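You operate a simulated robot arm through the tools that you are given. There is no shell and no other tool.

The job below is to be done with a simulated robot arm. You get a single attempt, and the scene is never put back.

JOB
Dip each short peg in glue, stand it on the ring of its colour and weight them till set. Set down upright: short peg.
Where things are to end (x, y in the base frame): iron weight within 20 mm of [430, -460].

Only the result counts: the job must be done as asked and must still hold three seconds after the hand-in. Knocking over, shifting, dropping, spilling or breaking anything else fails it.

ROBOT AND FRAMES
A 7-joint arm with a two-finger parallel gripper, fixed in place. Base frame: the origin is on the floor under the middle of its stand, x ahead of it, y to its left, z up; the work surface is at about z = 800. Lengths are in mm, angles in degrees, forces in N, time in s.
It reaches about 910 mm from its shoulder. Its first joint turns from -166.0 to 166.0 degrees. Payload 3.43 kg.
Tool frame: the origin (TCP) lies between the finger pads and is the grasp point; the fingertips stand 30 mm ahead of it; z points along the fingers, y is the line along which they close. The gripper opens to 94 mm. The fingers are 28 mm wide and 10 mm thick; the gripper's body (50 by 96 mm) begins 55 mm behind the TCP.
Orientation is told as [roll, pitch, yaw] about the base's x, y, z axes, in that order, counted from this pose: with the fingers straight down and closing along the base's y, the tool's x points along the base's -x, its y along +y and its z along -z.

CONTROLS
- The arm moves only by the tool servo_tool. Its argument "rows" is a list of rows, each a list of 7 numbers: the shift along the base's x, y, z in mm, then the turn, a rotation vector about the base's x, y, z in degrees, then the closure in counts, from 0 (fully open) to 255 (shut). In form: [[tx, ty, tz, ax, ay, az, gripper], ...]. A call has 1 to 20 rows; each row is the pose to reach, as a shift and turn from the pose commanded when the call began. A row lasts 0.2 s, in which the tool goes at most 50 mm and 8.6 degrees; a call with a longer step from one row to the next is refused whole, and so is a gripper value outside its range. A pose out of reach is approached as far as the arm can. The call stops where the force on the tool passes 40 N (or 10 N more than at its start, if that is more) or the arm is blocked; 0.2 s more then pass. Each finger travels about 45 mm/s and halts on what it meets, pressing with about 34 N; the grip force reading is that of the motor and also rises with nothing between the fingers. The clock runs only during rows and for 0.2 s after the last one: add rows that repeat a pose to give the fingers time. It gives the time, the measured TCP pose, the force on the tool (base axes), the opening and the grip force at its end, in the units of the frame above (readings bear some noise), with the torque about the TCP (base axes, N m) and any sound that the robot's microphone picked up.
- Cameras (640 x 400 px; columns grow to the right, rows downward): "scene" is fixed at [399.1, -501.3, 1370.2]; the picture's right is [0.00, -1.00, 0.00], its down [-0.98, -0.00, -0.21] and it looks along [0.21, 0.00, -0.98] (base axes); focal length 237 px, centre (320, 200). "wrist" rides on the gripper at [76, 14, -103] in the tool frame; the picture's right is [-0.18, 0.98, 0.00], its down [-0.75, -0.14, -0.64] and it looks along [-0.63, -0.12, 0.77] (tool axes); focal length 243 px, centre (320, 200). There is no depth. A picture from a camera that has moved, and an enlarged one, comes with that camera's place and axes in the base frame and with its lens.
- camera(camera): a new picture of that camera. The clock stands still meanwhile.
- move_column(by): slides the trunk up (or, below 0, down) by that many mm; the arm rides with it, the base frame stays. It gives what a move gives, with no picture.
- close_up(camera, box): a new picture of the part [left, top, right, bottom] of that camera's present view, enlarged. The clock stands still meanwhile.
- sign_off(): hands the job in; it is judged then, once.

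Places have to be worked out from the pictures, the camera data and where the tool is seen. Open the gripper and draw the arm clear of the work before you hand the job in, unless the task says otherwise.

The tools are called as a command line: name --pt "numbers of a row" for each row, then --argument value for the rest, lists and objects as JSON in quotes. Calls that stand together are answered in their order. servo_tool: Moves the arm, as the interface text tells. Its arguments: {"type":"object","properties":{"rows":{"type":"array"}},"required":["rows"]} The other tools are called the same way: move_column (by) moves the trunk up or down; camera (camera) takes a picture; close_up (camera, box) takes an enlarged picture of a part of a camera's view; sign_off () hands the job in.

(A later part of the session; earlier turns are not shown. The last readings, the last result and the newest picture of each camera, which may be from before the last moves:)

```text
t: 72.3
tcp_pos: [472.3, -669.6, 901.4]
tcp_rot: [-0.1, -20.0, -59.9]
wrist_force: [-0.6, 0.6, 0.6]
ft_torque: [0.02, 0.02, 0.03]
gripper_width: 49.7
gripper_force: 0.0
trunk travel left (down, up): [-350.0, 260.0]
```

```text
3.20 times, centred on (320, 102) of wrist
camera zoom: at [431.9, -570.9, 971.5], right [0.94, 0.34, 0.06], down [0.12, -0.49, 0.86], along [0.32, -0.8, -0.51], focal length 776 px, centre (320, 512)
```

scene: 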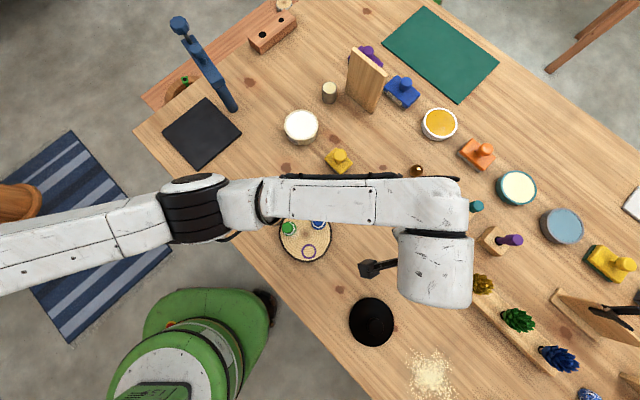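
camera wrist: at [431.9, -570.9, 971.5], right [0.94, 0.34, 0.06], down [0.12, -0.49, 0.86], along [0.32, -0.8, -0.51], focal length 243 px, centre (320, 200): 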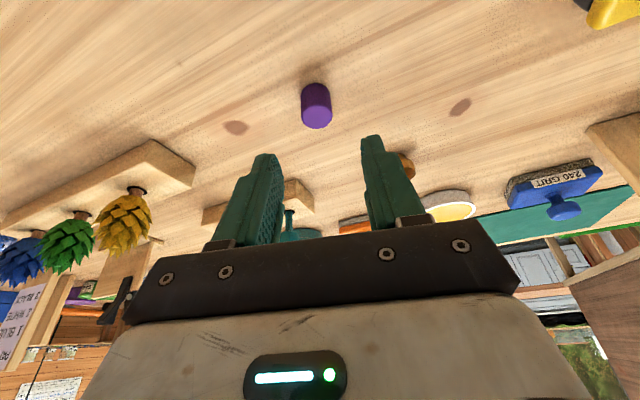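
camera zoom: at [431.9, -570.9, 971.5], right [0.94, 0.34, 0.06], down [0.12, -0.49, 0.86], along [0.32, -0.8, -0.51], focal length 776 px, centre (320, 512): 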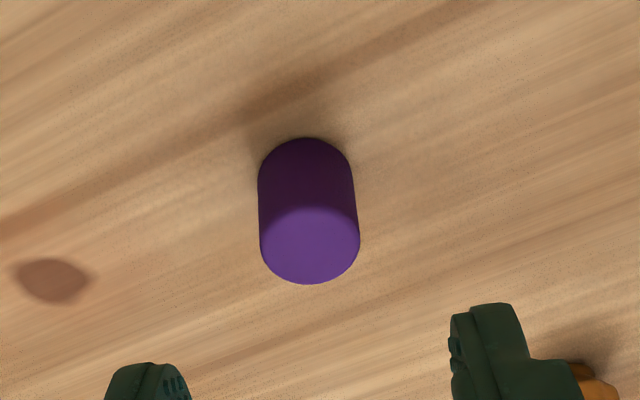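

The purple peg stands upright at about (483, -689). I'll straighten the tool (untilt, then yaw back to 0) above it.

servo_tool --pt "0 0 3 3.46 2 0 120" --pt "0 0 6 6.93 4 0 120" --pt "0 0 9 10.39 6 0 120" --pt "0 0 10 13.86 8 0 120" --pt "0 0 10 17.32 10 0 120" --pt "0 0 10 17.32 10 0 120"

servo_tool --pt "0 0 0 0 0 6 120" --pt "1 -2 0 0 0 12 120" --pt "2 -4 0 0 0 18 120" --pt "3 -6 0 0 0 24 120" --pt "4 -8 0 0 0 30 120" --pt "5 -10 0 0 0 36 120" --pt "6 -12 0 0 0 42 120" --pt "7 -14 0 0 0 48 120" --pt "8 -16 0 0 0 54 120" --pt "9 -18 0 0 0 60 120" --pt "9 -18 -10 0 0 60 120" --pt "9 -18 -25 0 0 60 120" --pt "9 -18 -30 0 0 60 120" --pt "9 -18 -30 0 0 60 120"

camera --camera "wrist"

close_up --camera "wrist" --box '[220, 60, 420, 185]'

camera --camera "scene"

```text
t: 73.7
tcp_pos: [470.9, -668.9, 912.3]
tcp_rot: [0.0, 0.1, -60.1]
wrist_force: [-0.3, -0.1, 0.9]
ft_torque: [0.0, -0.01, 0.03]
gripper_width: 49.7
gripper_force: 0.1
trunk travel left (down, up): [-350.0, 260.0]
```

```text
t: 76.7
tcp_pos: [479.3, -686.9, 879.6]
tcp_rot: [0.0, 0.0, 0.0]
wrist_force: [-0.1, -0.4, -0.3]
ft_torque: [0.03, 0.02, 0.02]
gripper_width: 49.8
gripper_force: 0.1
trunk travel left (down, up): [-350.0, 260.0]
```

```text
taken
camera wrist: at [404.8, -673.1, 982.3], right [0.18, 0.98, 0.0], down [0.75, -0.14, 0.64], along [0.63, -0.12, -0.77], focal length 243 px, centre (320, 200)
```

wrist: 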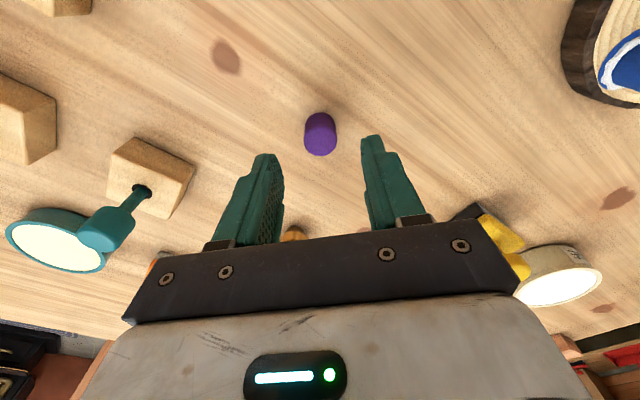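

```text
3.20 times, centred on (320, 122) of wrist
camera zoom: at [404.8, -673.1, 982.3], right [0.18, 0.98, 0.0], down [0.75, -0.14, 0.64], along [0.63, -0.12, -0.77], focal length 776 px, centre (320, 448)
```

zoom: 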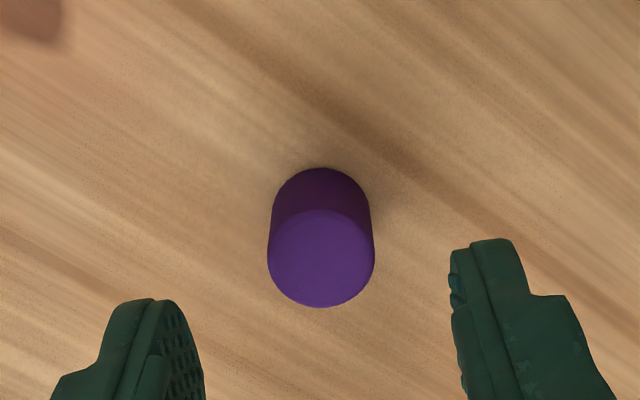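

```text
taken
```

scene: 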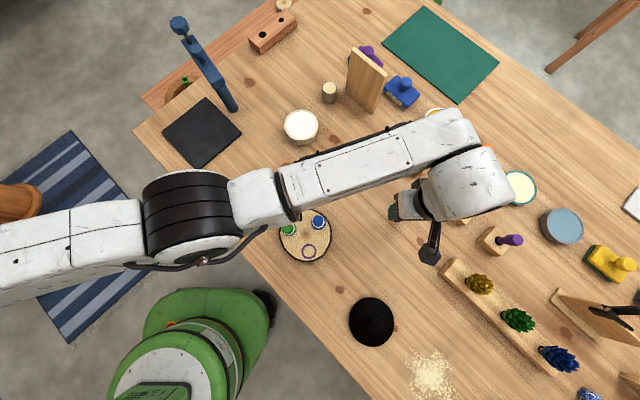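

The peg is about (+2.2, +1.2) from the finger middle. I'll lower 40.5 mm and grip.

servo_tool --pt "2.2 1.2 -15 0 0 0 120" --pt "2.2 1.2 -30 0 0 0 120" --pt "2.2 1.2 -38 0 0 0 120" --pt "2.2 1.2 -40.5 0 0 0 120" --pt "2.2 1.2 -40.5 0 0 0 120" --pt "2.2 1.2 -40.5 0 0 0 150" --pt "2.2 1.2 -40.5 0 0 0 180" --pt "2.2 1.2 -40.5 0 0 0 215" --pt "2.2 1.2 -40.5 0 0 0 255" --pt "2.2 1.2 -40.5 0 0 0 255" --pt "2.2 1.2 -40.5 0 0 0 255" --pt "2.2 1.2 -40.5 0 0 0 255"

close_up --camera "wrist" --box '[240, 110, 400, 210]'

```text
t: 79.3
tcp_pos: [481.9, -684.6, 839.4]
tcp_rot: [0.0, 0.0, -0.1]
wrist_force: [0.7, -0.3, 1.3]
ft_torque: [-0.02, 0.01, -0.01]
gripper_width: 20.1
gripper_force: 33.8
trunk travel left (down, up): [-350.0, 260.0]
```

```text
4.00 times, centred on (320, 160) of wrist
camera zoom: at [406.8, -671.8, 942.0], right [0.18, 0.98, 0.0], down [0.75, -0.14, 0.64], along [0.63, -0.12, -0.77], focal length 970 px, centre (320, 360)
```

zoom: 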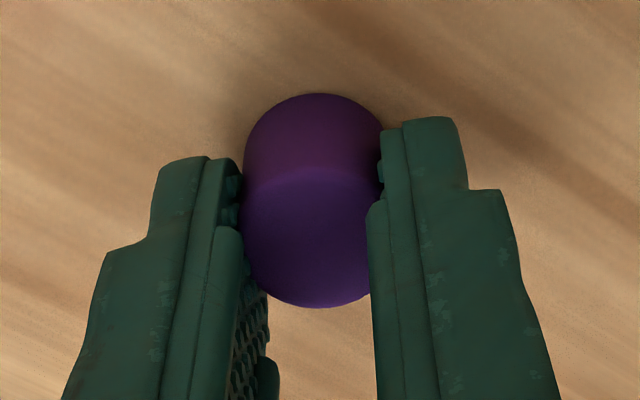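

The grip is good, with a 20.1 mm width. I'll lift and carry it over to the glue pot.

servo_tool --pt "0 0 5 0 0 0 255" --pt "0 0 15 0 0 0 255" --pt "0 0 40 0 0 0 255" --pt "0 0 70 0 0 0 255" --pt "0 0 100 0 0 0 255" --pt "0 0 125 0 0 0 255" --pt "15 16 130 0 0 0 255" --pt "37 40 130 0 0 0 255" --pt "60 64 130 0 0 0 255" --pt "83 88 130 0 0 0 255" --pt "106 112 130 0 0 0 255" --pt "129 136 130 0 0 0 255" --pt "152 160 130 0 0 0 255" --pt "175 184 130 0 0 0 255" --pt "195 206 130 0 0 0 255" --pt "212 224 130 0 0 0 255" --pt "220 232 130 0 0 0 255" --pt "222 234.5 130 0 0 0 255" --pt "222 234.5 130 0 0 0 255" --pt "222 234.5 130 0 0 0 255"

close_up --camera "wrist" --box '[220, 30, 420, 155]'

```text
t: 83.5
tcp_pos: [703.3, -449.4, 970.0]
tcp_rot: [-0.1, 0.0, 0.0]
wrist_force: [-0.4, 0.3, -0.3]
ft_torque: [0.02, 0.0, 0.04]
gripper_width: 20.4
gripper_force: 34.1
trunk travel left (down, up): [-350.0, 260.0]
```

```text
3.20 times, centred on (320, 92) of wrist
camera zoom: at [628.1, -437.1, 1073.0], right [0.18, 0.98, 0.0], down [0.75, -0.14, 0.64], along [0.63, -0.12, -0.77], focal length 776 px, centre (320, 544)
```

zoom: 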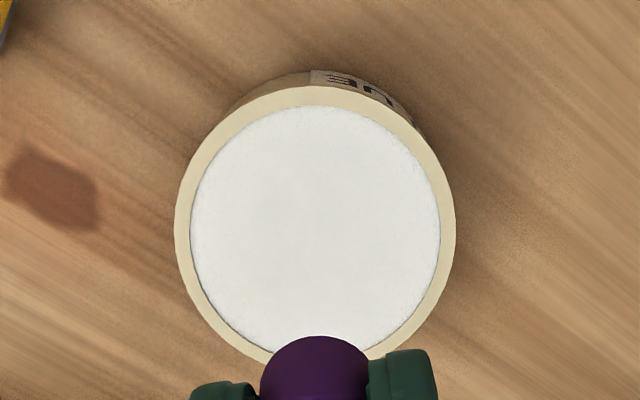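

Already centred over the glue. I'll descend to about 2 mm above the surface.

servo_tool --pt "-0.5 0 -20 0 0 0 255" --pt "-0.5 0 -45 0 0 0 255" --pt "-0.5 0 -70 0 0 0 255" --pt "-0.5 0 -86 0 0 0 255" --pt "-0.5 0 -92 0 0 0 255" --pt "-0.5 0 -95 0 0 0 255" --pt "-0.5 0 -95 0 0 0 255" --pt "-0.5 0 -95 0 0 0 255"

```text
t: 85.3
tcp_pos: [704.3, -449.7, 874.4]
tcp_rot: [0.0, 0.0, -0.1]
wrist_force: [-0.5, -0.7, -0.3]
ft_torque: [-0.01, 0.0, -0.02]
gripper_width: 20.3
gripper_force: 33.8
trunk travel left (down, up): [-350.0, 260.0]
```

No contact yet at 874.4, so I'll creep down about 2.5 mm to touch the glue.

servo_tool --pt "0 0 -1 0 0 0 255" --pt "0 0 -2 0 0 0 255" --pt "0 0 -2.5 0 0 0 255" --pt "0 0 -2.5 0 0 0 255"

```text
t: 86.3
tcp_pos: [703.9, -449.7, 872.7]
tcp_rot: [0.0, 0.0, 0.0]
wrist_force: [-0.3, 1.1, 7.3]
ft_torque: [0.04, 0.02, -0.03]
gripper_width: 20.2
gripper_force: 33.9
trunk travel left (down, up): [-350.0, 260.0]
```

Contact at 7.3 N. I'll press 0.5 mm more and hold briefly as I did for green, then lift.

servo_tool --pt "0 0 -0.5 0 0 0 255" --pt "0 0 -0.5 0 0 0 255" --pt "0 0 -0.5 0 0 0 255"

servo_tool --pt "0 0 3 0 0 0 255" --pt "0 0 10 0 0 0 255" --pt "0 0 25 0 0 0 255" --pt "0 0 50 0 0 0 255" --pt "0 0 80 0 0 0 255" --pt "0 0 98 0 0 0 255" --pt "0 0 98 0 0 0 255"

close_up --camera "wrist" --box '[240, 110, 400, 210]'

close_up --camera "scene" --box '[260, 70, 350, 150]'

close_up --camera "scene" --box '[265, 195, 345, 275]'

```text
t: 87.1
tcp_pos: [703.8, -451.2, 871.8]
tcp_rot: [-0.1, -0.1, 0.1]
wrist_force: [1.9, 1.5, 16.2]
ft_torque: [0.02, -0.02, -0.01]
gripper_width: 20.2
gripper_force: 34.0
trunk travel left (down, up): [-350.0, 260.0]
```

```text
t: 88.7
tcp_pos: [701.7, -449.5, 970.1]
tcp_rot: [0.0, 0.1, 0.0]
wrist_force: [-0.2, 0.6, 0.4]
ft_torque: [-0.02, 0.03, 0.0]
gripper_width: 20.4
gripper_force: 34.3
trunk travel left (down, up): [-350.0, 260.0]
```

```text
4.00 times, centred on (320, 160) of wrist
camera zoom: at [628.0, -437.0, 1072.6], right [0.18, 0.98, 0.0], down [0.75, -0.14, 0.64], along [0.63, -0.12, -0.77], focal length 970 px, centre (320, 360)
```

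zoom: 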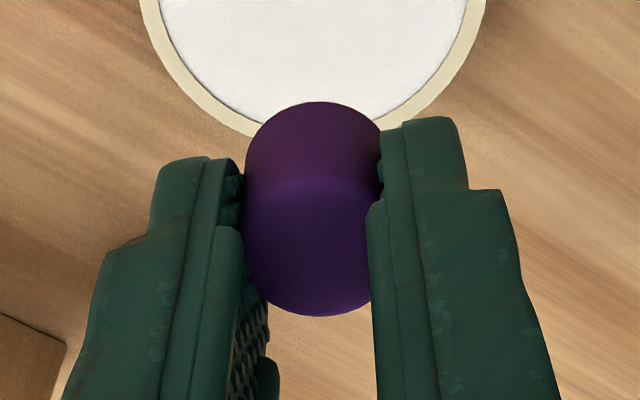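

```text
5.00 times, centred on (305, 110) of scene
camera zoom: at [399.1, -501.3, 1370.2], right [0.0, -1.0, 0.0], down [-0.98, 0.0, -0.21], along [0.21, 0.0, -0.98], focal length 1187 px, centre (395, 650)
```

zoom: 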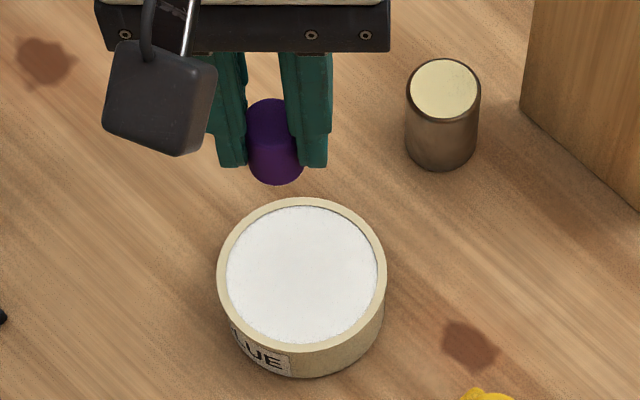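

```text
5.00 times, centred on (305, 235) of scene
camera zoom: at [399.1, -501.3, 1370.2], right [0.0, -1.0, 0.0], down [-0.98, 0.0, -0.21], along [0.21, 0.0, -0.98], focal length 1187 px, centre (395, 25)
```

zoom: 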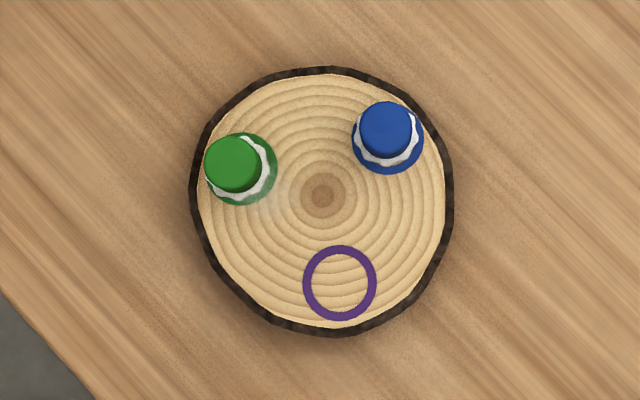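

The purple peg slid only about 3 mm and the pot is unmoved. I'll carry it over to the purple ring near (400, -476).

servo_tool --pt "-10 -1 0 0 0 0 255" --pt "-30 -3 0 0 0 0 255" --pt "-55 -5 0 0 0 0 255" --pt "-80 -7 0 0 0 0 255" --pt "-105 -9 0 0 0 0 255" --pt "-130 -11 0 0 0 0 255" --pt "-155 -13 0 0 0 0 255" --pt "-180 -15 0 0 0 0 255" --pt "-205 -17 0 0 0 0 255" --pt "-230 -19 0 0 0 0 255" --pt "-255 -22 0 0 0 0 255" --pt "-278 -24 0 0 0 0 255" --pt "-295 -25 -5 0 0 0 255" --pt "-301.5 -25.5 -25 0 0 0 255" --pt "-301.5 -25.5 -50 0 0 0 255" --pt "-301.5 -25.5 -72 0 0 0 255" --pt "-301.5 -25.5 -82 0 0 0 255" --pt "-301.5 -25.5 -82 0 0 0 255" --pt "-301.5 -25.5 -82 0 0 0 255"

camera --camera "wrist"

close_up --camera "wrist" --box '[220, 70, 420, 195]'

```text
t: 92.7
tcp_pos: [400.6, -478.3, 886.9]
tcp_rot: [0.0, 0.0, -0.1]
wrist_force: [-0.3, 0.6, -0.4]
ft_torque: [0.05, 0.04, 0.01]
gripper_width: 20.3
gripper_force: 33.9
trunk travel left (down, up): [-350.0, 260.0]
```

```text
taken
camera wrist: at [326.1, -464.9, 989.6], right [0.18, 0.98, 0.0], down [0.75, -0.14, 0.64], along [0.63, -0.12, -0.77], focal length 243 px, centre (320, 200)
```

wrist: 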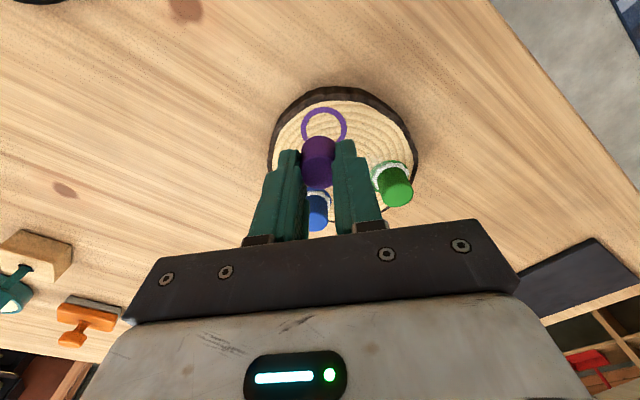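

```text
3.20 times, centred on (320, 132) of wrist
camera zoom: at [326.1, -464.9, 989.6], right [0.18, 0.98, 0.0], down [0.75, -0.14, 0.64], along [0.63, -0.12, -0.77], focal length 776 px, centre (320, 416)
```

zoom: 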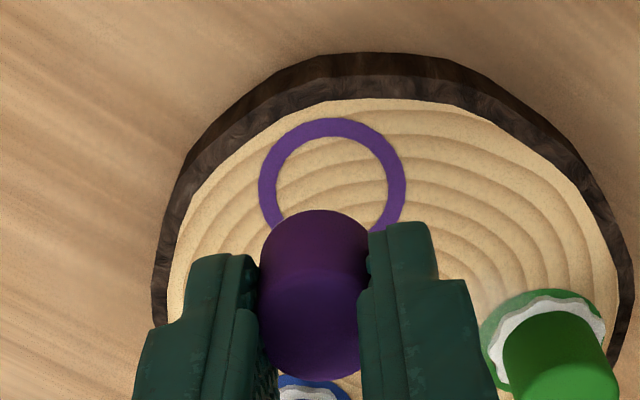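

The ring's centre is about (-1, +4.2) from the peg. I'll correct that and lower to about 3 mm above the disc.

servo_tool --pt "-0.5 2 -5 0 0 0 255" --pt "-1 4.2 -15 0 0 0 255" --pt "-1 4.2 -23 0 0 0 255" --pt "-1 4.2 -27 0 0 0 255" --pt "-1 4.2 -28 0 0 0 255" --pt "-1 4.2 -28 0 0 0 255"

close_up --camera "wrist" --box '[270, 110, 370, 172]'

```text
t: 94.1
tcp_pos: [401.0, -472.8, 859.9]
tcp_rot: [0.1, -0.1, 0.1]
wrist_force: [0.1, 0.1, -0.1]
ft_torque: [0.01, 0.0, 0.0]
gripper_width: 20.3
gripper_force: 34.0
trunk travel left (down, up): [-350.0, 260.0]
```

```text
6.40 times, centred on (320, 141) of wrist
camera zoom: at [325.6, -459.5, 962.1], right [0.18, 0.98, 0.0], down [0.75, -0.14, 0.64], along [0.63, -0.12, -0.77], focal length 1553 px, centre (320, 578)
```

zoom: 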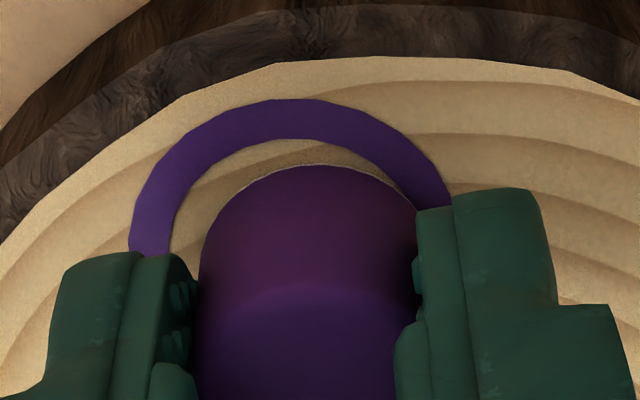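

The glue film is visible and the alignment is good, needing only -1.1 mm in y. I'll creep down 2 mm.

servo_tool --pt "-0.2 -1.1 0 0 0 0 255" --pt "-0.2 -1.1 -1 0 0 0 255" --pt "-0.2 -1.1 -2 0 0 0 255" --pt "-0.2 -1.1 -2 0 0 0 255"

close_up --camera "wrist" --box '[270, 110, 370, 172]'

```text
t: 95.1
tcp_pos: [399.1, -473.4, 856.7]
tcp_rot: [0.0, 0.0, 0.0]
wrist_force: [1.4, 0.3, 1.3]
ft_torque: [-0.02, -0.07, 0.0]
gripper_width: 20.3
gripper_force: 33.8
trunk travel left (down, up): [-350.0, 260.0]
```

```text
6.40 times, centred on (320, 141) of wrist
camera zoom: at [324.7, -460.5, 960.7], right [0.18, 0.98, 0.0], down [0.75, -0.14, 0.64], along [0.63, -0.12, -0.77], focal length 1553 px, centre (320, 578)
```

zoom: 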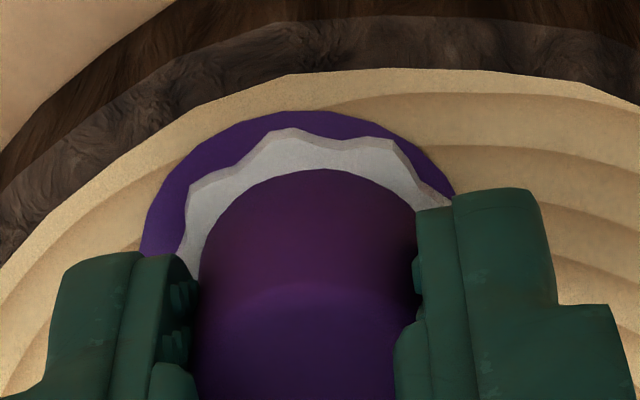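

Purple has touched down with glue squeezed out, centred within about 1 mm. I'll press very slightly, then open and lift off.

servo_tool --pt "0 0 -0.5 0 0 0 255" --pt "0 0 -0.5 0 0 0 255" --pt "0 0 0 0 0 0 225" --pt "0 0 0 0 0 0 190" --pt "0 0 0 0 0 0 150" --pt "0 0 0 0 0 0 140" --pt "0 0 0 0 0 0 140" --pt "0 0 5 0 0 0 140" --pt "0 0 12 0 0 0 140" --pt "0 0 25 0 0 0 140" --pt "0 0 45 0 0 0 140" --pt "0 0 75 0 0 0 140" --pt "0 0 110 0 0 0 140" --pt "0 0 140 0 0 0 140" --pt "0 0 145 0 0 0 140"

camera --camera "wrist"

close_up --camera "wrist" --box '[240, 0, 440, 150]'

```text
t: 98.3
tcp_pos: [399.6, -475.4, 1005.1]
tcp_rot: [0.0, 0.0, -0.1]
wrist_force: [0.5, -0.6, 0.0]
ft_torque: [0.01, 0.04, -0.05]
gripper_width: 42.4
gripper_force: 0.0
trunk travel left (down, up): [-350.0, 260.0]
```

```text
taken
camera wrist: at [325.2, -461.9, 1107.7], right [0.18, 0.98, 0.0], down [0.75, -0.14, 0.64], along [0.63, -0.12, -0.77], focal length 243 px, centre (320, 200)
```

wrist: 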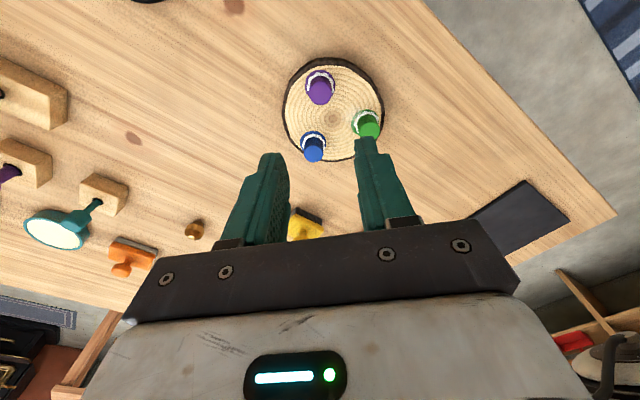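

```text
2.67 times, centred on (340, 75) of wrist
camera zoom: at [325.2, -461.9, 1107.7], right [0.18, 0.98, 0.0], down [0.75, -0.14, 0.64], along [0.63, -0.12, -0.77], focal length 647 px, centre (267, 533)
```

zoom: 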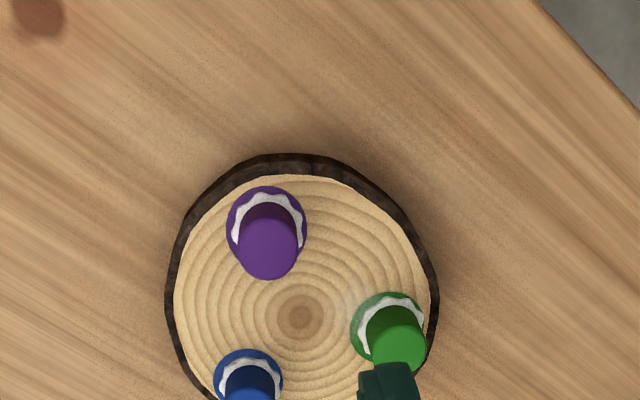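

All three pegs stand in their rings. Now for the iron weight near (250, -612): I'll move above it and look.

servo_tool --pt "-10 -9 0 0 0 0 120" --pt "-30 -28 0 0 0 0 100" --pt "-50 -47 0 0 0 0 90" --pt "-70 -65 0 0 0 0 90" --pt "-90 -83 0 0 0 0 90" --pt "-110 -101 0 0 0 0 90" --pt "-130 -119 0 0 0 0 90" --pt "-145 -132 0 0 0 0 90" --pt "-150 -137 0 0 0 0 90" --pt "-150 -137 0 0 0 0 90" --pt "-150 -137 0 0 0 0 90"

camera --camera "wrist"

close_up --camera "wrist" --box '[220, 0, 460, 150]'

camera --camera "scene"

```text
t: 100.7
tcp_pos: [249.6, -610.9, 1002.7]
tcp_rot: [0.0, 0.0, 0.1]
wrist_force: [-0.4, 0.6, -0.2]
ft_torque: [0.01, 0.02, 0.03]
gripper_width: 60.7
gripper_force: 0.0
trunk travel left (down, up): [-350.0, 260.0]
```

```text
taken
camera wrist: at [175.1, -597.7, 1105.0], right [0.18, 0.98, 0.0], down [0.75, -0.14, 0.64], along [0.63, -0.12, -0.77], focal length 243 px, centre (320, 200)
```

wrist: 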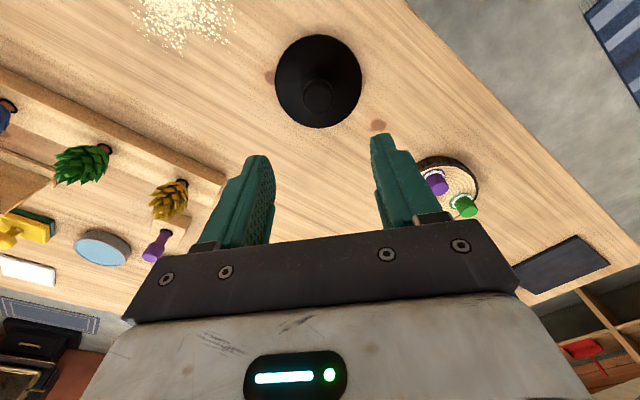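

```text
2.67 times, centred on (340, 75) of wrist
camera zoom: at [175.1, -597.7, 1105.0], right [0.18, 0.98, 0.0], down [0.75, -0.14, 0.64], along [0.63, -0.12, -0.77], focal length 647 px, centre (267, 533)
```

zoom: 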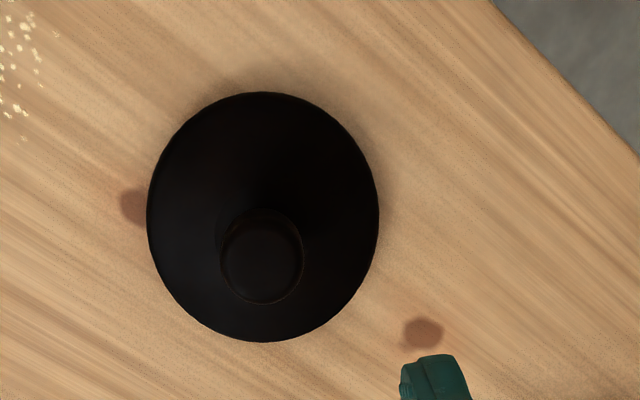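

```text
taken
```

scene: 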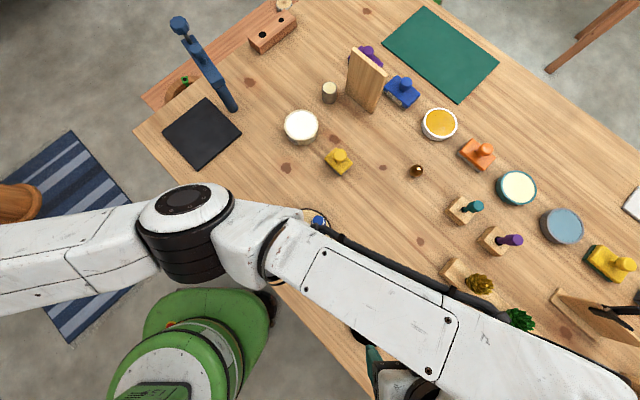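

The weight is about 98 mm across with a knob about 31 mm wide, top near z≈850, almost under the TCP. I'll zoom in on the knob from both cameras.

close_up --camera "wrist" --box '[270, 30, 370, 132]'

servo_tool --pt "0 0 -20 0 0 0 90" --pt "0 0 -45 0 0 0 90" --pt "0 0 -65 0 0 0 90" --pt "0 0 -75 0 0 0 90" --pt "0 0 -78 0 0 0 90" --pt "0 0 -78 0 0 0 90" --pt "0 0 -78 0 0 0 90"

camera --camera "wrist"

close_up --camera "wrist" --box '[240, 30, 400, 155]'

```text
3.92 times, centred on (320, 81) of wrist
camera zoom: at [175.1, -597.7, 1105.0], right [0.18, 0.98, 0.0], down [0.75, -0.14, 0.64], along [0.63, -0.12, -0.77], focal length 951 px, centre (320, 667)
```

zoom: 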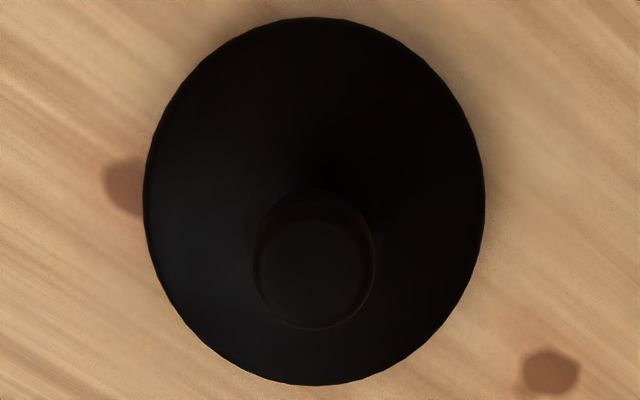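

```text
t: 102.3
tcp_pos: [249.4, -611.1, 923.5]
tcp_rot: [0.0, -0.1, 0.0]
wrist_force: [0.1, 0.8, -0.5]
ft_torque: [0.0, -0.01, -0.03]
gripper_width: 60.7
gripper_force: 0.0
trunk travel left (down, up): [-350.0, 260.0]
```

```text
taken
camera wrist: at [174.8, -597.8, 1025.0], right [0.18, 0.98, 0.0], down [0.75, -0.14, 0.64], along [0.63, -0.12, -0.77], focal length 243 px, centre (320, 200)
```

wrist: 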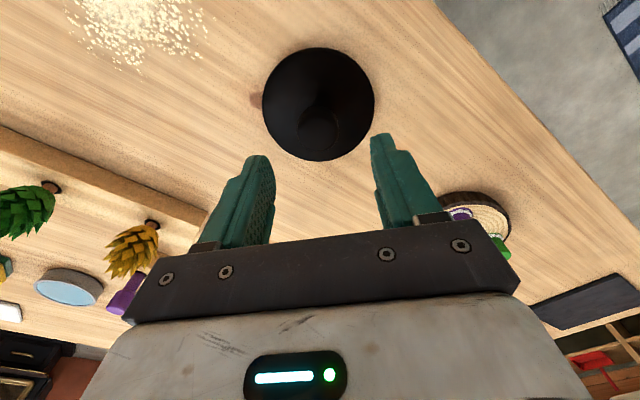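

```text
3.20 times, centred on (320, 92) of wrist
camera zoom: at [174.8, -597.8, 1025.0], right [0.18, 0.98, 0.0], down [0.75, -0.14, 0.64], along [0.63, -0.12, -0.77], focal length 776 px, centre (320, 544)
```

zoom: 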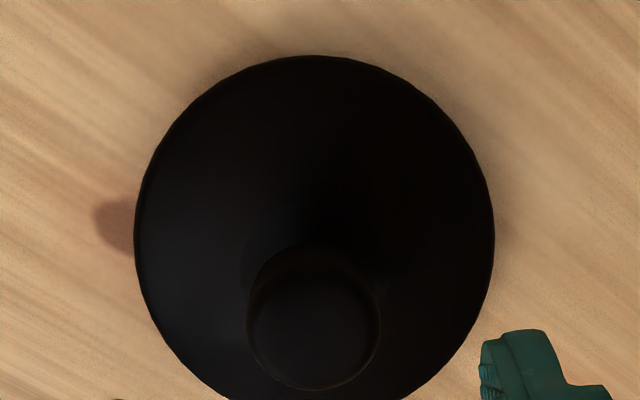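

The knob cap is about 31 mm wide and spans roughly z=842–851; it's centred between the fingers. I'll lower so the tips are about 10 mm below the cap's lower edge, watching for contact.

servo_tool --pt "1 0 -15 0 0 0 90" --pt "1 0 -30 0 0 0 90" --pt "1 0 -45 0 0 0 90" --pt "1 0 -55 0 0 0 90" --pt "1 0 -59 0 0 0 90" --pt "1 0 -61 0 0 0 90" --pt "1 0 -61 0 0 0 90"

camera --camera "wrist"

close_up --camera "wrist" --box '[220, 60, 420, 200]'

close_up --camera "scene" --box '[320, 280, 440, 400]'

```text
t: 103.9
tcp_pos: [250.7, -611.3, 862.5]
tcp_rot: [-0.1, 0.0, 0.0]
wrist_force: [0.1, -0.1, 0.4]
ft_torque: [0.01, 0.0, -0.02]
gripper_width: 61.0
gripper_force: 0.0
trunk travel left (down, up): [-350.0, 260.0]
```

```text
taken
camera wrist: at [175.6, -597.9, 966.3], right [0.18, 0.98, 0.0], down [0.75, -0.14, 0.64], along [0.63, -0.12, -0.77], focal length 243 px, centre (320, 200)
```

wrist: 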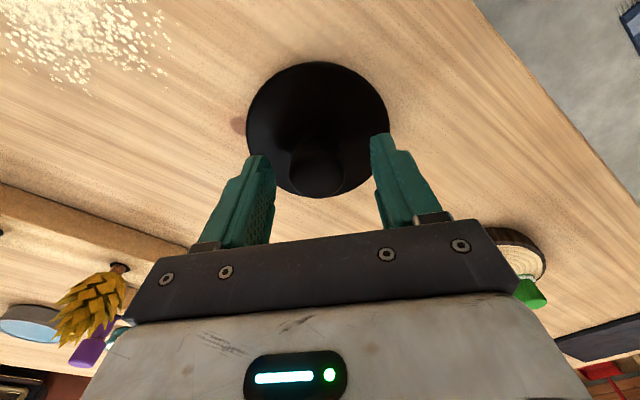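

```text
2.86 times, centred on (320, 130) of wrist
camera zoom: at [175.6, -597.9, 966.3], right [0.18, 0.98, 0.0], down [0.75, -0.14, 0.64], along [0.63, -0.12, -0.77], focal length 693 px, centre (320, 400)
```

zoom: 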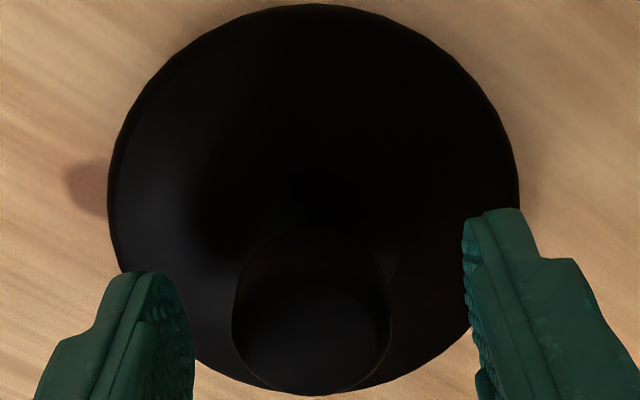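

```text
3.33 times, centred on (380, 340) of scene
camera zoom: at [399.1, -501.3, 1370.2], right [0.0, -1.0, 0.0], down [-0.98, 0.0, -0.21], along [0.21, 0.0, -0.98], focal length 791 px, centre (120, -267)
```

zoom: 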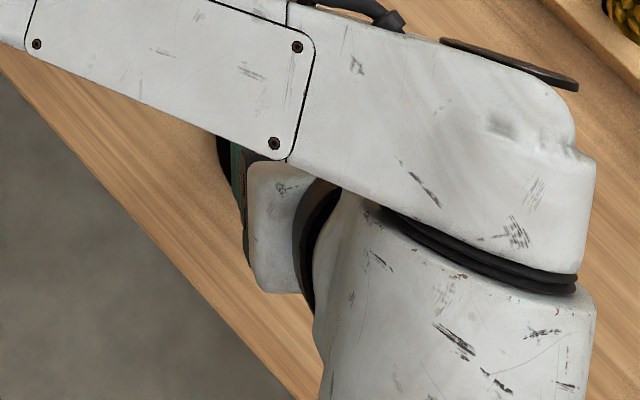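

The knob cap (z≈842–853) is between the pads, with the tips at about z=832. I'll close on it.

servo_tool --pt "0 0 0 0 0 0 115" --pt "0 0 0 0 0 0 140" --pt "0 0 0 0 0 0 165" --pt "0 0 0 0 0 0 200" --pt "0 0 0 0 0 0 255" --pt "0 0 0 0 0 0 255" --pt "0 0 0 0 0 0 255" --pt "0 0 0 0 0 0 255"

close_up --camera "wrist" --box '[220, 60, 420, 200]'

```text
t: 105.7
tcp_pos: [250.3, -611.3, 863.6]
tcp_rot: [0.0, 0.0, 0.0]
wrist_force: [-0.6, -6.2, -0.1]
ft_torque: [-0.13, -0.02, -0.01]
gripper_width: 31.5
gripper_force: 34.1
trunk travel left (down, up): [-350.0, 260.0]
```

```text
2.86 times, centred on (320, 130) of wrist
camera zoom: at [175.6, -598.0, 966.4], right [0.18, 0.98, 0.0], down [0.75, -0.14, 0.64], along [0.63, -0.12, -0.77], focal length 693 px, centre (320, 400)
```

zoom: 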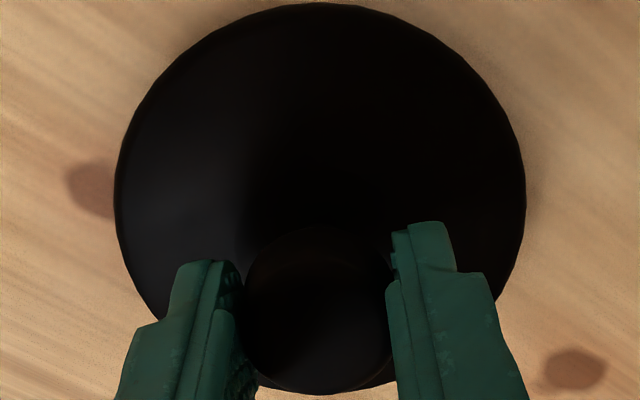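

Gripped at 31.5 mm. I'll do a slow test lift of 5 mm to read the load.

servo_tool --pt "0 0 1 0 0 0 255" --pt "0 0 2 0 0 0 255" --pt "0 0 3 0 0 0 255" --pt "0 0 4 0 0 0 255" --pt "0 0 5 0 0 0 255" --pt "0 0 5 0 0 0 255" --pt "0 0 5 0 0 0 255"

close_up --camera "wrist" --box '[220, 60, 420, 200]'

```text
t: 107.3
tcp_pos: [251.0, -610.6, 869.5]
tcp_rot: [0.1, 0.0, 0.0]
wrist_force: [0.2, -0.1, -12.1]
ft_torque: [0.0, -0.02, 0.01]
gripper_width: 31.9
gripper_force: 34.3
trunk travel left (down, up): [-350.0, 260.0]
```

```text
2.86 times, centred on (320, 130) of wrist
camera zoom: at [175.6, -597.5, 972.0], right [0.18, 0.98, 0.0], down [0.75, -0.14, 0.64], along [0.63, -0.12, -0.77], focal length 693 px, centre (320, 400)
```

zoom: 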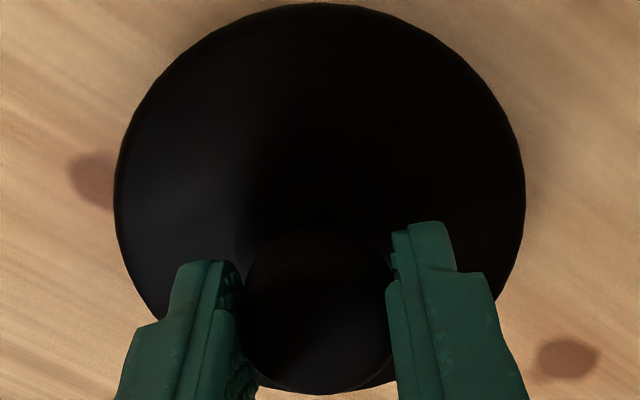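

The load is 12.1 N (about 1.2 kg) and the grip holds without slip. The weight's bottom is about 64 mm below the TCP. I'll lift to z≈965 and carry it slowly toward the disc, aiming at a weight centre of about (437, -465), close to the peg centroid and within 20 mm of the target.

servo_tool --pt "0 0 4 0 0 0 255" --pt "0 0 12 0 0 0 255" --pt "0 0 24 0 0 0 255" --pt "0 0 38 0 0 0 255" --pt "0 0 52 0 0 0 255" --pt "0 0 66 0 0 0 255" --pt "0 0 80 0 0 0 255" --pt "0 0 90 0 0 0 255" --pt "0 0 95 0 0 0 255" --pt "0 0 95 0 0 0 255"

close_up --camera "wrist" --box '[220, 60, 420, 200]'

```text
t: 109.5
tcp_pos: [252.0, -610.2, 962.4]
tcp_rot: [0.0, 0.0, 0.0]
wrist_force: [0.2, 0.8, -11.9]
ft_torque: [0.0, 0.01, -0.02]
gripper_width: 31.4
gripper_force: 33.9
trunk travel left (down, up): [-350.0, 260.0]
```

```text
2.86 times, centred on (320, 130) of wrist
camera zoom: at [177.0, -597.3, 1065.8], right [0.18, 0.98, 0.0], down [0.75, -0.14, 0.64], along [0.63, -0.12, -0.77], focal length 693 px, centre (320, 400)
```

zoom: 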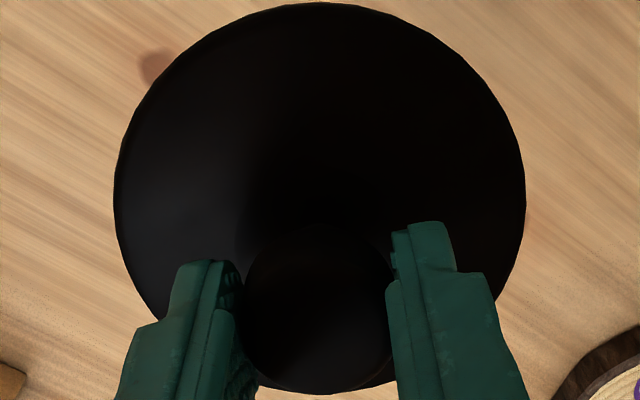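

The weight hangs level and stable. Now I'll carry it sideways to over the disc at this height.

servo_tool --pt "5 4 0 0 0 0 255" --pt "15 12 0 0 0 0 255" --pt "30 24 0 0 0 0 255" --pt "47 37.5 0 0 0 0 255" --pt "65 52 0 0 0 0 255" --pt "83 66 0 0 0 0 255" --pt "101 81 0 0 0 0 255" --pt "119 95 0 0 0 0 255" --pt "137 109 0 0 0 0 255" --pt "153 122 0 0 0 0 255" --pt "167 133 0 0 0 0 255" --pt "177 141 0 0 0 0 255" --pt "182 145.5 0 0 0 0 255" --pt "182 145.5 0 0 0 0 255" --pt "182 145.5 0 0 0 0 255"

camera --camera "wrist"

camera --camera "scene"

```text
t: 112.7
tcp_pos: [434.6, -464.4, 963.6]
tcp_rot: [0.0, 0.0, 0.0]
wrist_force: [0.3, 0.5, -12.8]
ft_torque: [-0.02, -0.04, -0.02]
gripper_width: 31.7
gripper_force: 33.9
trunk travel left (down, up): [-350.0, 260.0]
```

```text
taken
camera wrist: at [360.1, -451.7, 1066.1], right [0.18, 0.98, 0.0], down [0.75, -0.14, 0.64], along [0.63, -0.12, -0.77], focal length 243 px, centre (320, 200)
```

wrist: 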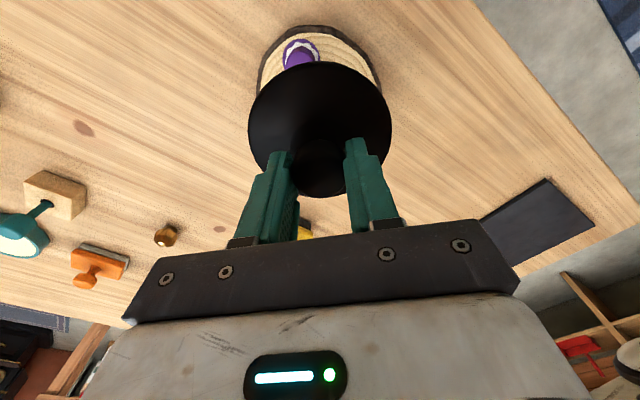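

```text
taken
```

scene: 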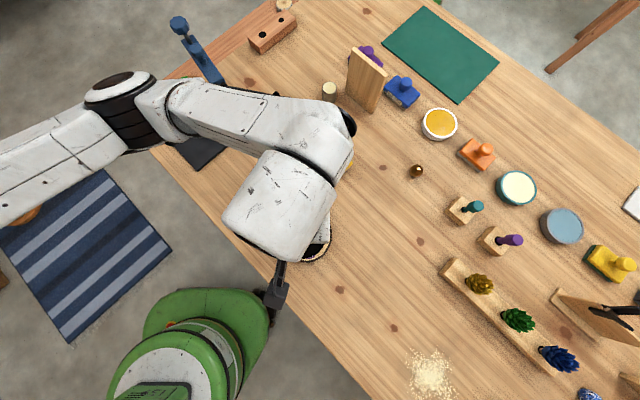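

The weight is over the disc. I'll zoom in to check its alignment against the disc before lowering.

close_up --camera "wrist" --box '[230, 10, 410, 130]'

```text
3.33 times, centred on (320, 70) of wrist
camera zoom: at [360.1, -451.7, 1066.1], right [0.18, 0.98, 0.0], down [0.75, -0.14, 0.64], along [0.63, -0.12, -0.77], focal length 809 px, centre (320, 633)
```

zoom: 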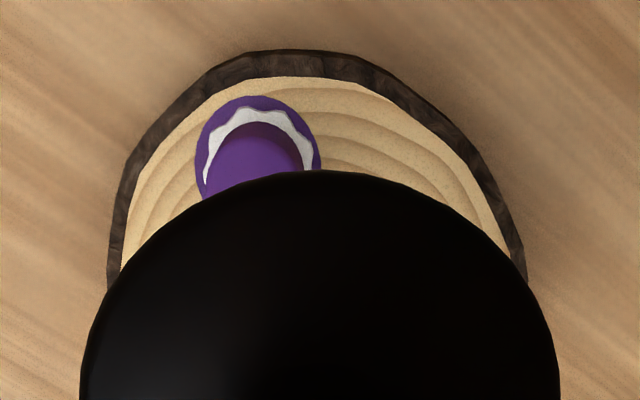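

The weight's centre is within about 2–3 mm of the disc centre and about 8–10 mm from the target point. I'll lower to a few mm above the pegs (contact expected near TCP z≈904).

servo_tool --pt "0 0 -5 0 0 0 255" --pt "0 0 -15 0 0 0 255" --pt "0 0 -27 0 0 0 255" --pt "0 0 -38 0 0 0 255" --pt "0 0 -46 0 0 0 255" --pt "0 0 -51 0 0 0 255" --pt "0 0 -53 0 0 0 255" --pt "0 0 -53 0 0 0 255" --pt "0 0 -53 0 0 0 255"

camera --camera "wrist"

close_up --camera "wrist" --box '[230, 30, 410, 150]'

close_up --camera "scene" --box '[255, 185, 375, 285]'

```text
t: 114.7
tcp_pos: [432.1, -466.0, 910.5]
tcp_rot: [0.0, 0.0, 0.1]
wrist_force: [-0.8, 0.7, -11.7]
ft_torque: [-0.01, 0.0, 0.0]
gripper_width: 31.5
gripper_force: 34.0
trunk travel left (down, up): [-350.0, 260.0]
```

```text
taken
camera wrist: at [358.2, -452.2, 1013.9], right [0.18, 0.98, 0.0], down [0.75, -0.14, 0.64], along [0.63, -0.12, -0.77], focal length 243 px, centre (320, 200)
```

wrist: 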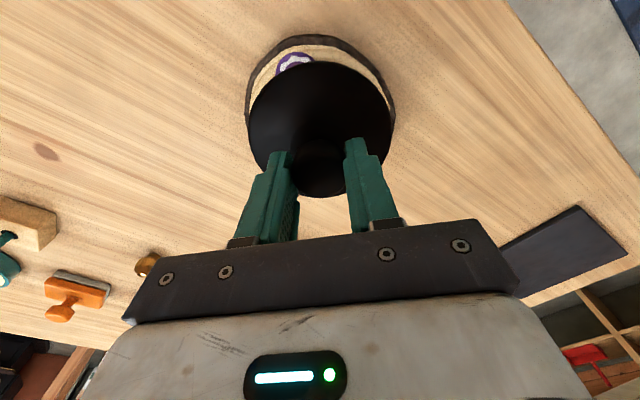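

```text
3.33 times, centred on (320, 90) of wrist
camera zoom: at [358.2, -452.2, 1013.9], right [0.18, 0.98, 0.0], down [0.75, -0.14, 0.64], along [0.63, -0.12, -0.77], focal length 809 px, centre (320, 567)
```

zoom: 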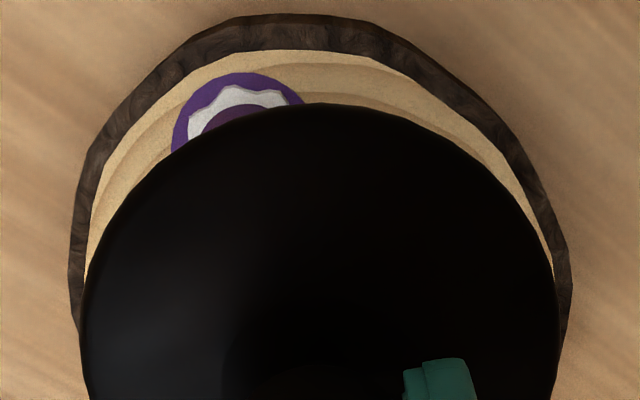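

```text
4.00 times, centred on (315, 235) of scene
camera zoom: at [399.1, -501.3, 1370.2], right [0.0, -1.0, 0.0], down [-0.98, 0.0, -0.21], along [0.21, 0.0, -0.98], focal length 950 px, centre (340, 60)
```

zoom: 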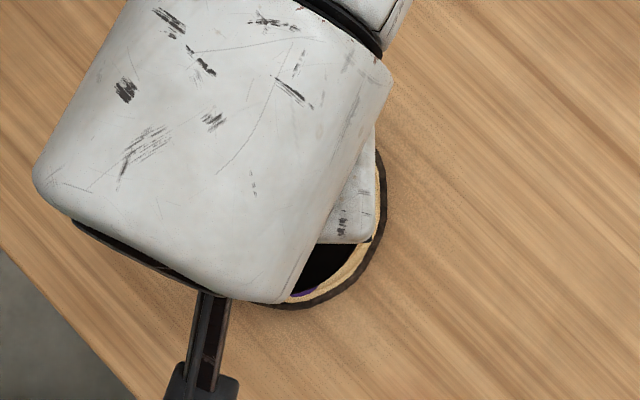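

The weight sits about 3.6 mm short of the disc centre toward the base. I'll shift it (+2.5, -0.3), which stays about 10 mm from the target, and creep down toward contact.

servo_tool --pt "1.2 -0.2 0 0 0 0 255" --pt "2.5 -0.3 -1 0 0 0 255" --pt "2.5 -0.3 -2 0 0 0 255" --pt "2.5 -0.3 -3 0 0 0 255" --pt "2.5 -0.3 -4 0 0 0 255" --pt "2.5 -0.3 -4 0 0 0 255"

close_up --camera "wrist" --box '[230, 30, 410, 150]'

```text
t: 116.1
tcp_pos: [435.1, -465.4, 908.7]
tcp_rot: [-0.2, 0.0, 0.0]
wrist_force: [-0.1, 2.7, 23.0]
ft_torque: [0.2, -0.08, -0.03]
gripper_width: 31.7
gripper_force: 33.7
trunk travel left (down, up): [-350.0, 260.0]
```

```text
3.33 times, centred on (320, 90) of wrist
camera zoom: at [360.9, -452.0, 1011.4], right [0.18, 0.98, 0.0], down [0.75, -0.14, 0.64], along [0.63, -0.12, -0.77], focal length 809 px, centre (320, 567)
```

zoom: 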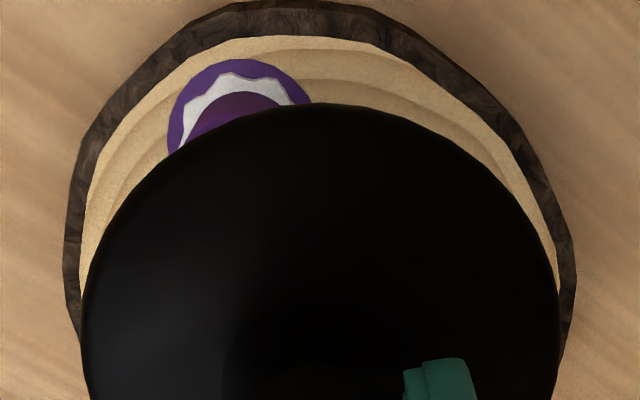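

The weight has landed on the pegs, pressing about 35 N. I'll relax 1.2 mm to neutral and read the force.

servo_tool --pt "0 0 0.6 0 0 0 255" --pt "0 0 1.2 0 0 0 255" --pt "0 0 1.2 0 0 0 255"

```text
t: 116.9
tcp_pos: [436.2, -466.3, 908.6]
tcp_rot: [0.0, 0.0, 0.0]
wrist_force: [-0.3, -0.2, 20.6]
ft_torque: [0.01, -0.07, -0.01]
gripper_width: 31.5
gripper_force: 34.3
trunk travel left (down, up): [-350.0, 260.0]
```

servo_tool --pt "0 0 0.6 0 0 0 255" --pt "0 0 1.2 0 0 0 255" --pt "0 0 1.2 0 0 0 255"

```text
t: 117.7
tcp_pos: [437.6, -466.2, 908.6]
tcp_rot: [0.1, 0.0, 0.0]
wrist_force: [-1.6, 1.1, 7.3]
ft_torque: [0.04, 0.05, 0.0]
gripper_width: 31.7
gripper_force: 34.3
trunk travel left (down, up): [-350.0, 260.0]
```

The force has fallen to 7 N. I'll ease another 0.6 mm, then open slowly and rise straight up.

servo_tool --pt "0 0 0.6 0 0 0 255" --pt "0 0 0.6 0 0 0 255" --pt "0 0 0.6 0 0 0 220" --pt "0 0 0.6 0 0 0 190" --pt "0 0 0.6 0 0 0 160" --pt "0 0 0.6 0 0 0 130" --pt "0 0 0.6 0 0 0 100" --pt "0 0 0.6 0 0 0 80" --pt "0 0 0.6 0 0 0 80"

close_up --camera "wrist" --box '[220, 30, 420, 200]'

```text
t: 119.7
tcp_pos: [435.3, -465.0, 909.8]
tcp_rot: [0.0, -0.1, 0.1]
wrist_force: [-0.1, 0.2, 0.1]
ft_torque: [-0.01, 0.03, 0.04]
gripper_width: 64.5
gripper_force: 0.0
trunk travel left (down, up): [-350.0, 260.0]
```

```text
2.35 times, centred on (320, 115) of wrist
camera zoom: at [361.2, -453.1, 1012.3], right [0.18, 0.98, 0.0], down [0.75, -0.14, 0.64], along [0.63, -0.12, -0.77], focal length 571 px, centre (320, 400)
```

zoom: 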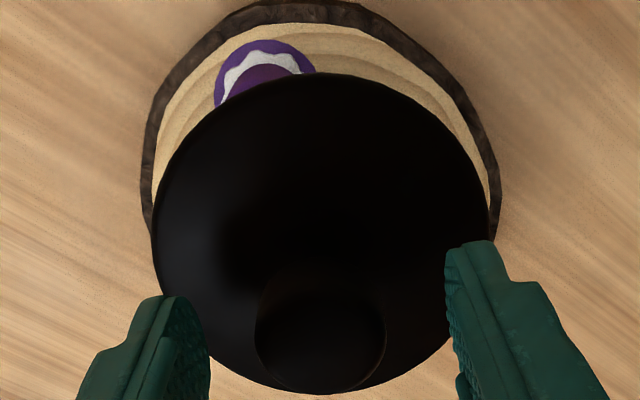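

The weight stays put on the pegs and the force is zero. I'll rise straight up, clear of the knob, and look from above.

servo_tool --pt "0 0 4 0 0 0 80" --pt "0 0 12 0 0 0 80" --pt "0 0 25 0 0 0 80" --pt "0 0 45 0 0 0 80" --pt "0 0 70 0 0 0 80" --pt "0 0 95 0 0 0 80" --pt "0 0 115 0 0 0 80" --pt "0 0 120 0 0 0 80" --pt "0 0 120 0 0 0 80"

camera --camera "wrist"

close_up --camera "wrist" --box '[220, 0, 420, 140]'

```text
t: 121.7
tcp_pos: [434.9, -465.5, 1030.2]
tcp_rot: [0.0, 0.0, -0.1]
wrist_force: [-0.7, -0.2, 0.5]
ft_torque: [-0.02, 0.03, 0.03]
gripper_width: 64.8
gripper_force: 0.0
trunk travel left (down, up): [-350.0, 260.0]
```

```text
taken
camera wrist: at [361.0, -452.0, 1133.0], right [0.18, 0.98, 0.0], down [0.75, -0.14, 0.64], along [0.63, -0.12, -0.77], focal length 243 px, centre (320, 200)
```

wrist: 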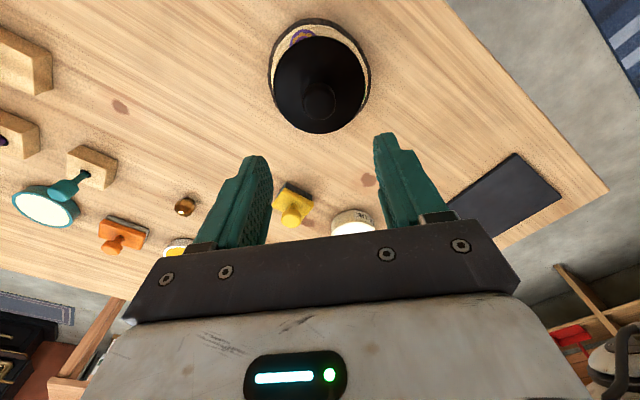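

```text
2.86 times, centred on (320, 70) of wrist
camera zoom: at [361.0, -452.0, 1133.0], right [0.18, 0.98, 0.0], down [0.75, -0.14, 0.64], along [0.63, -0.12, -0.77], focal length 693 px, centre (320, 571)
```

zoom: 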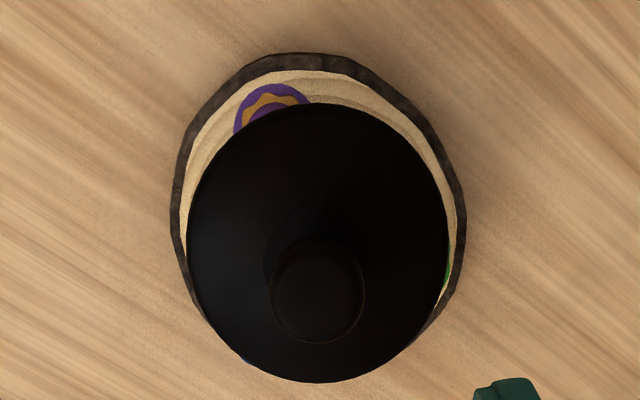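

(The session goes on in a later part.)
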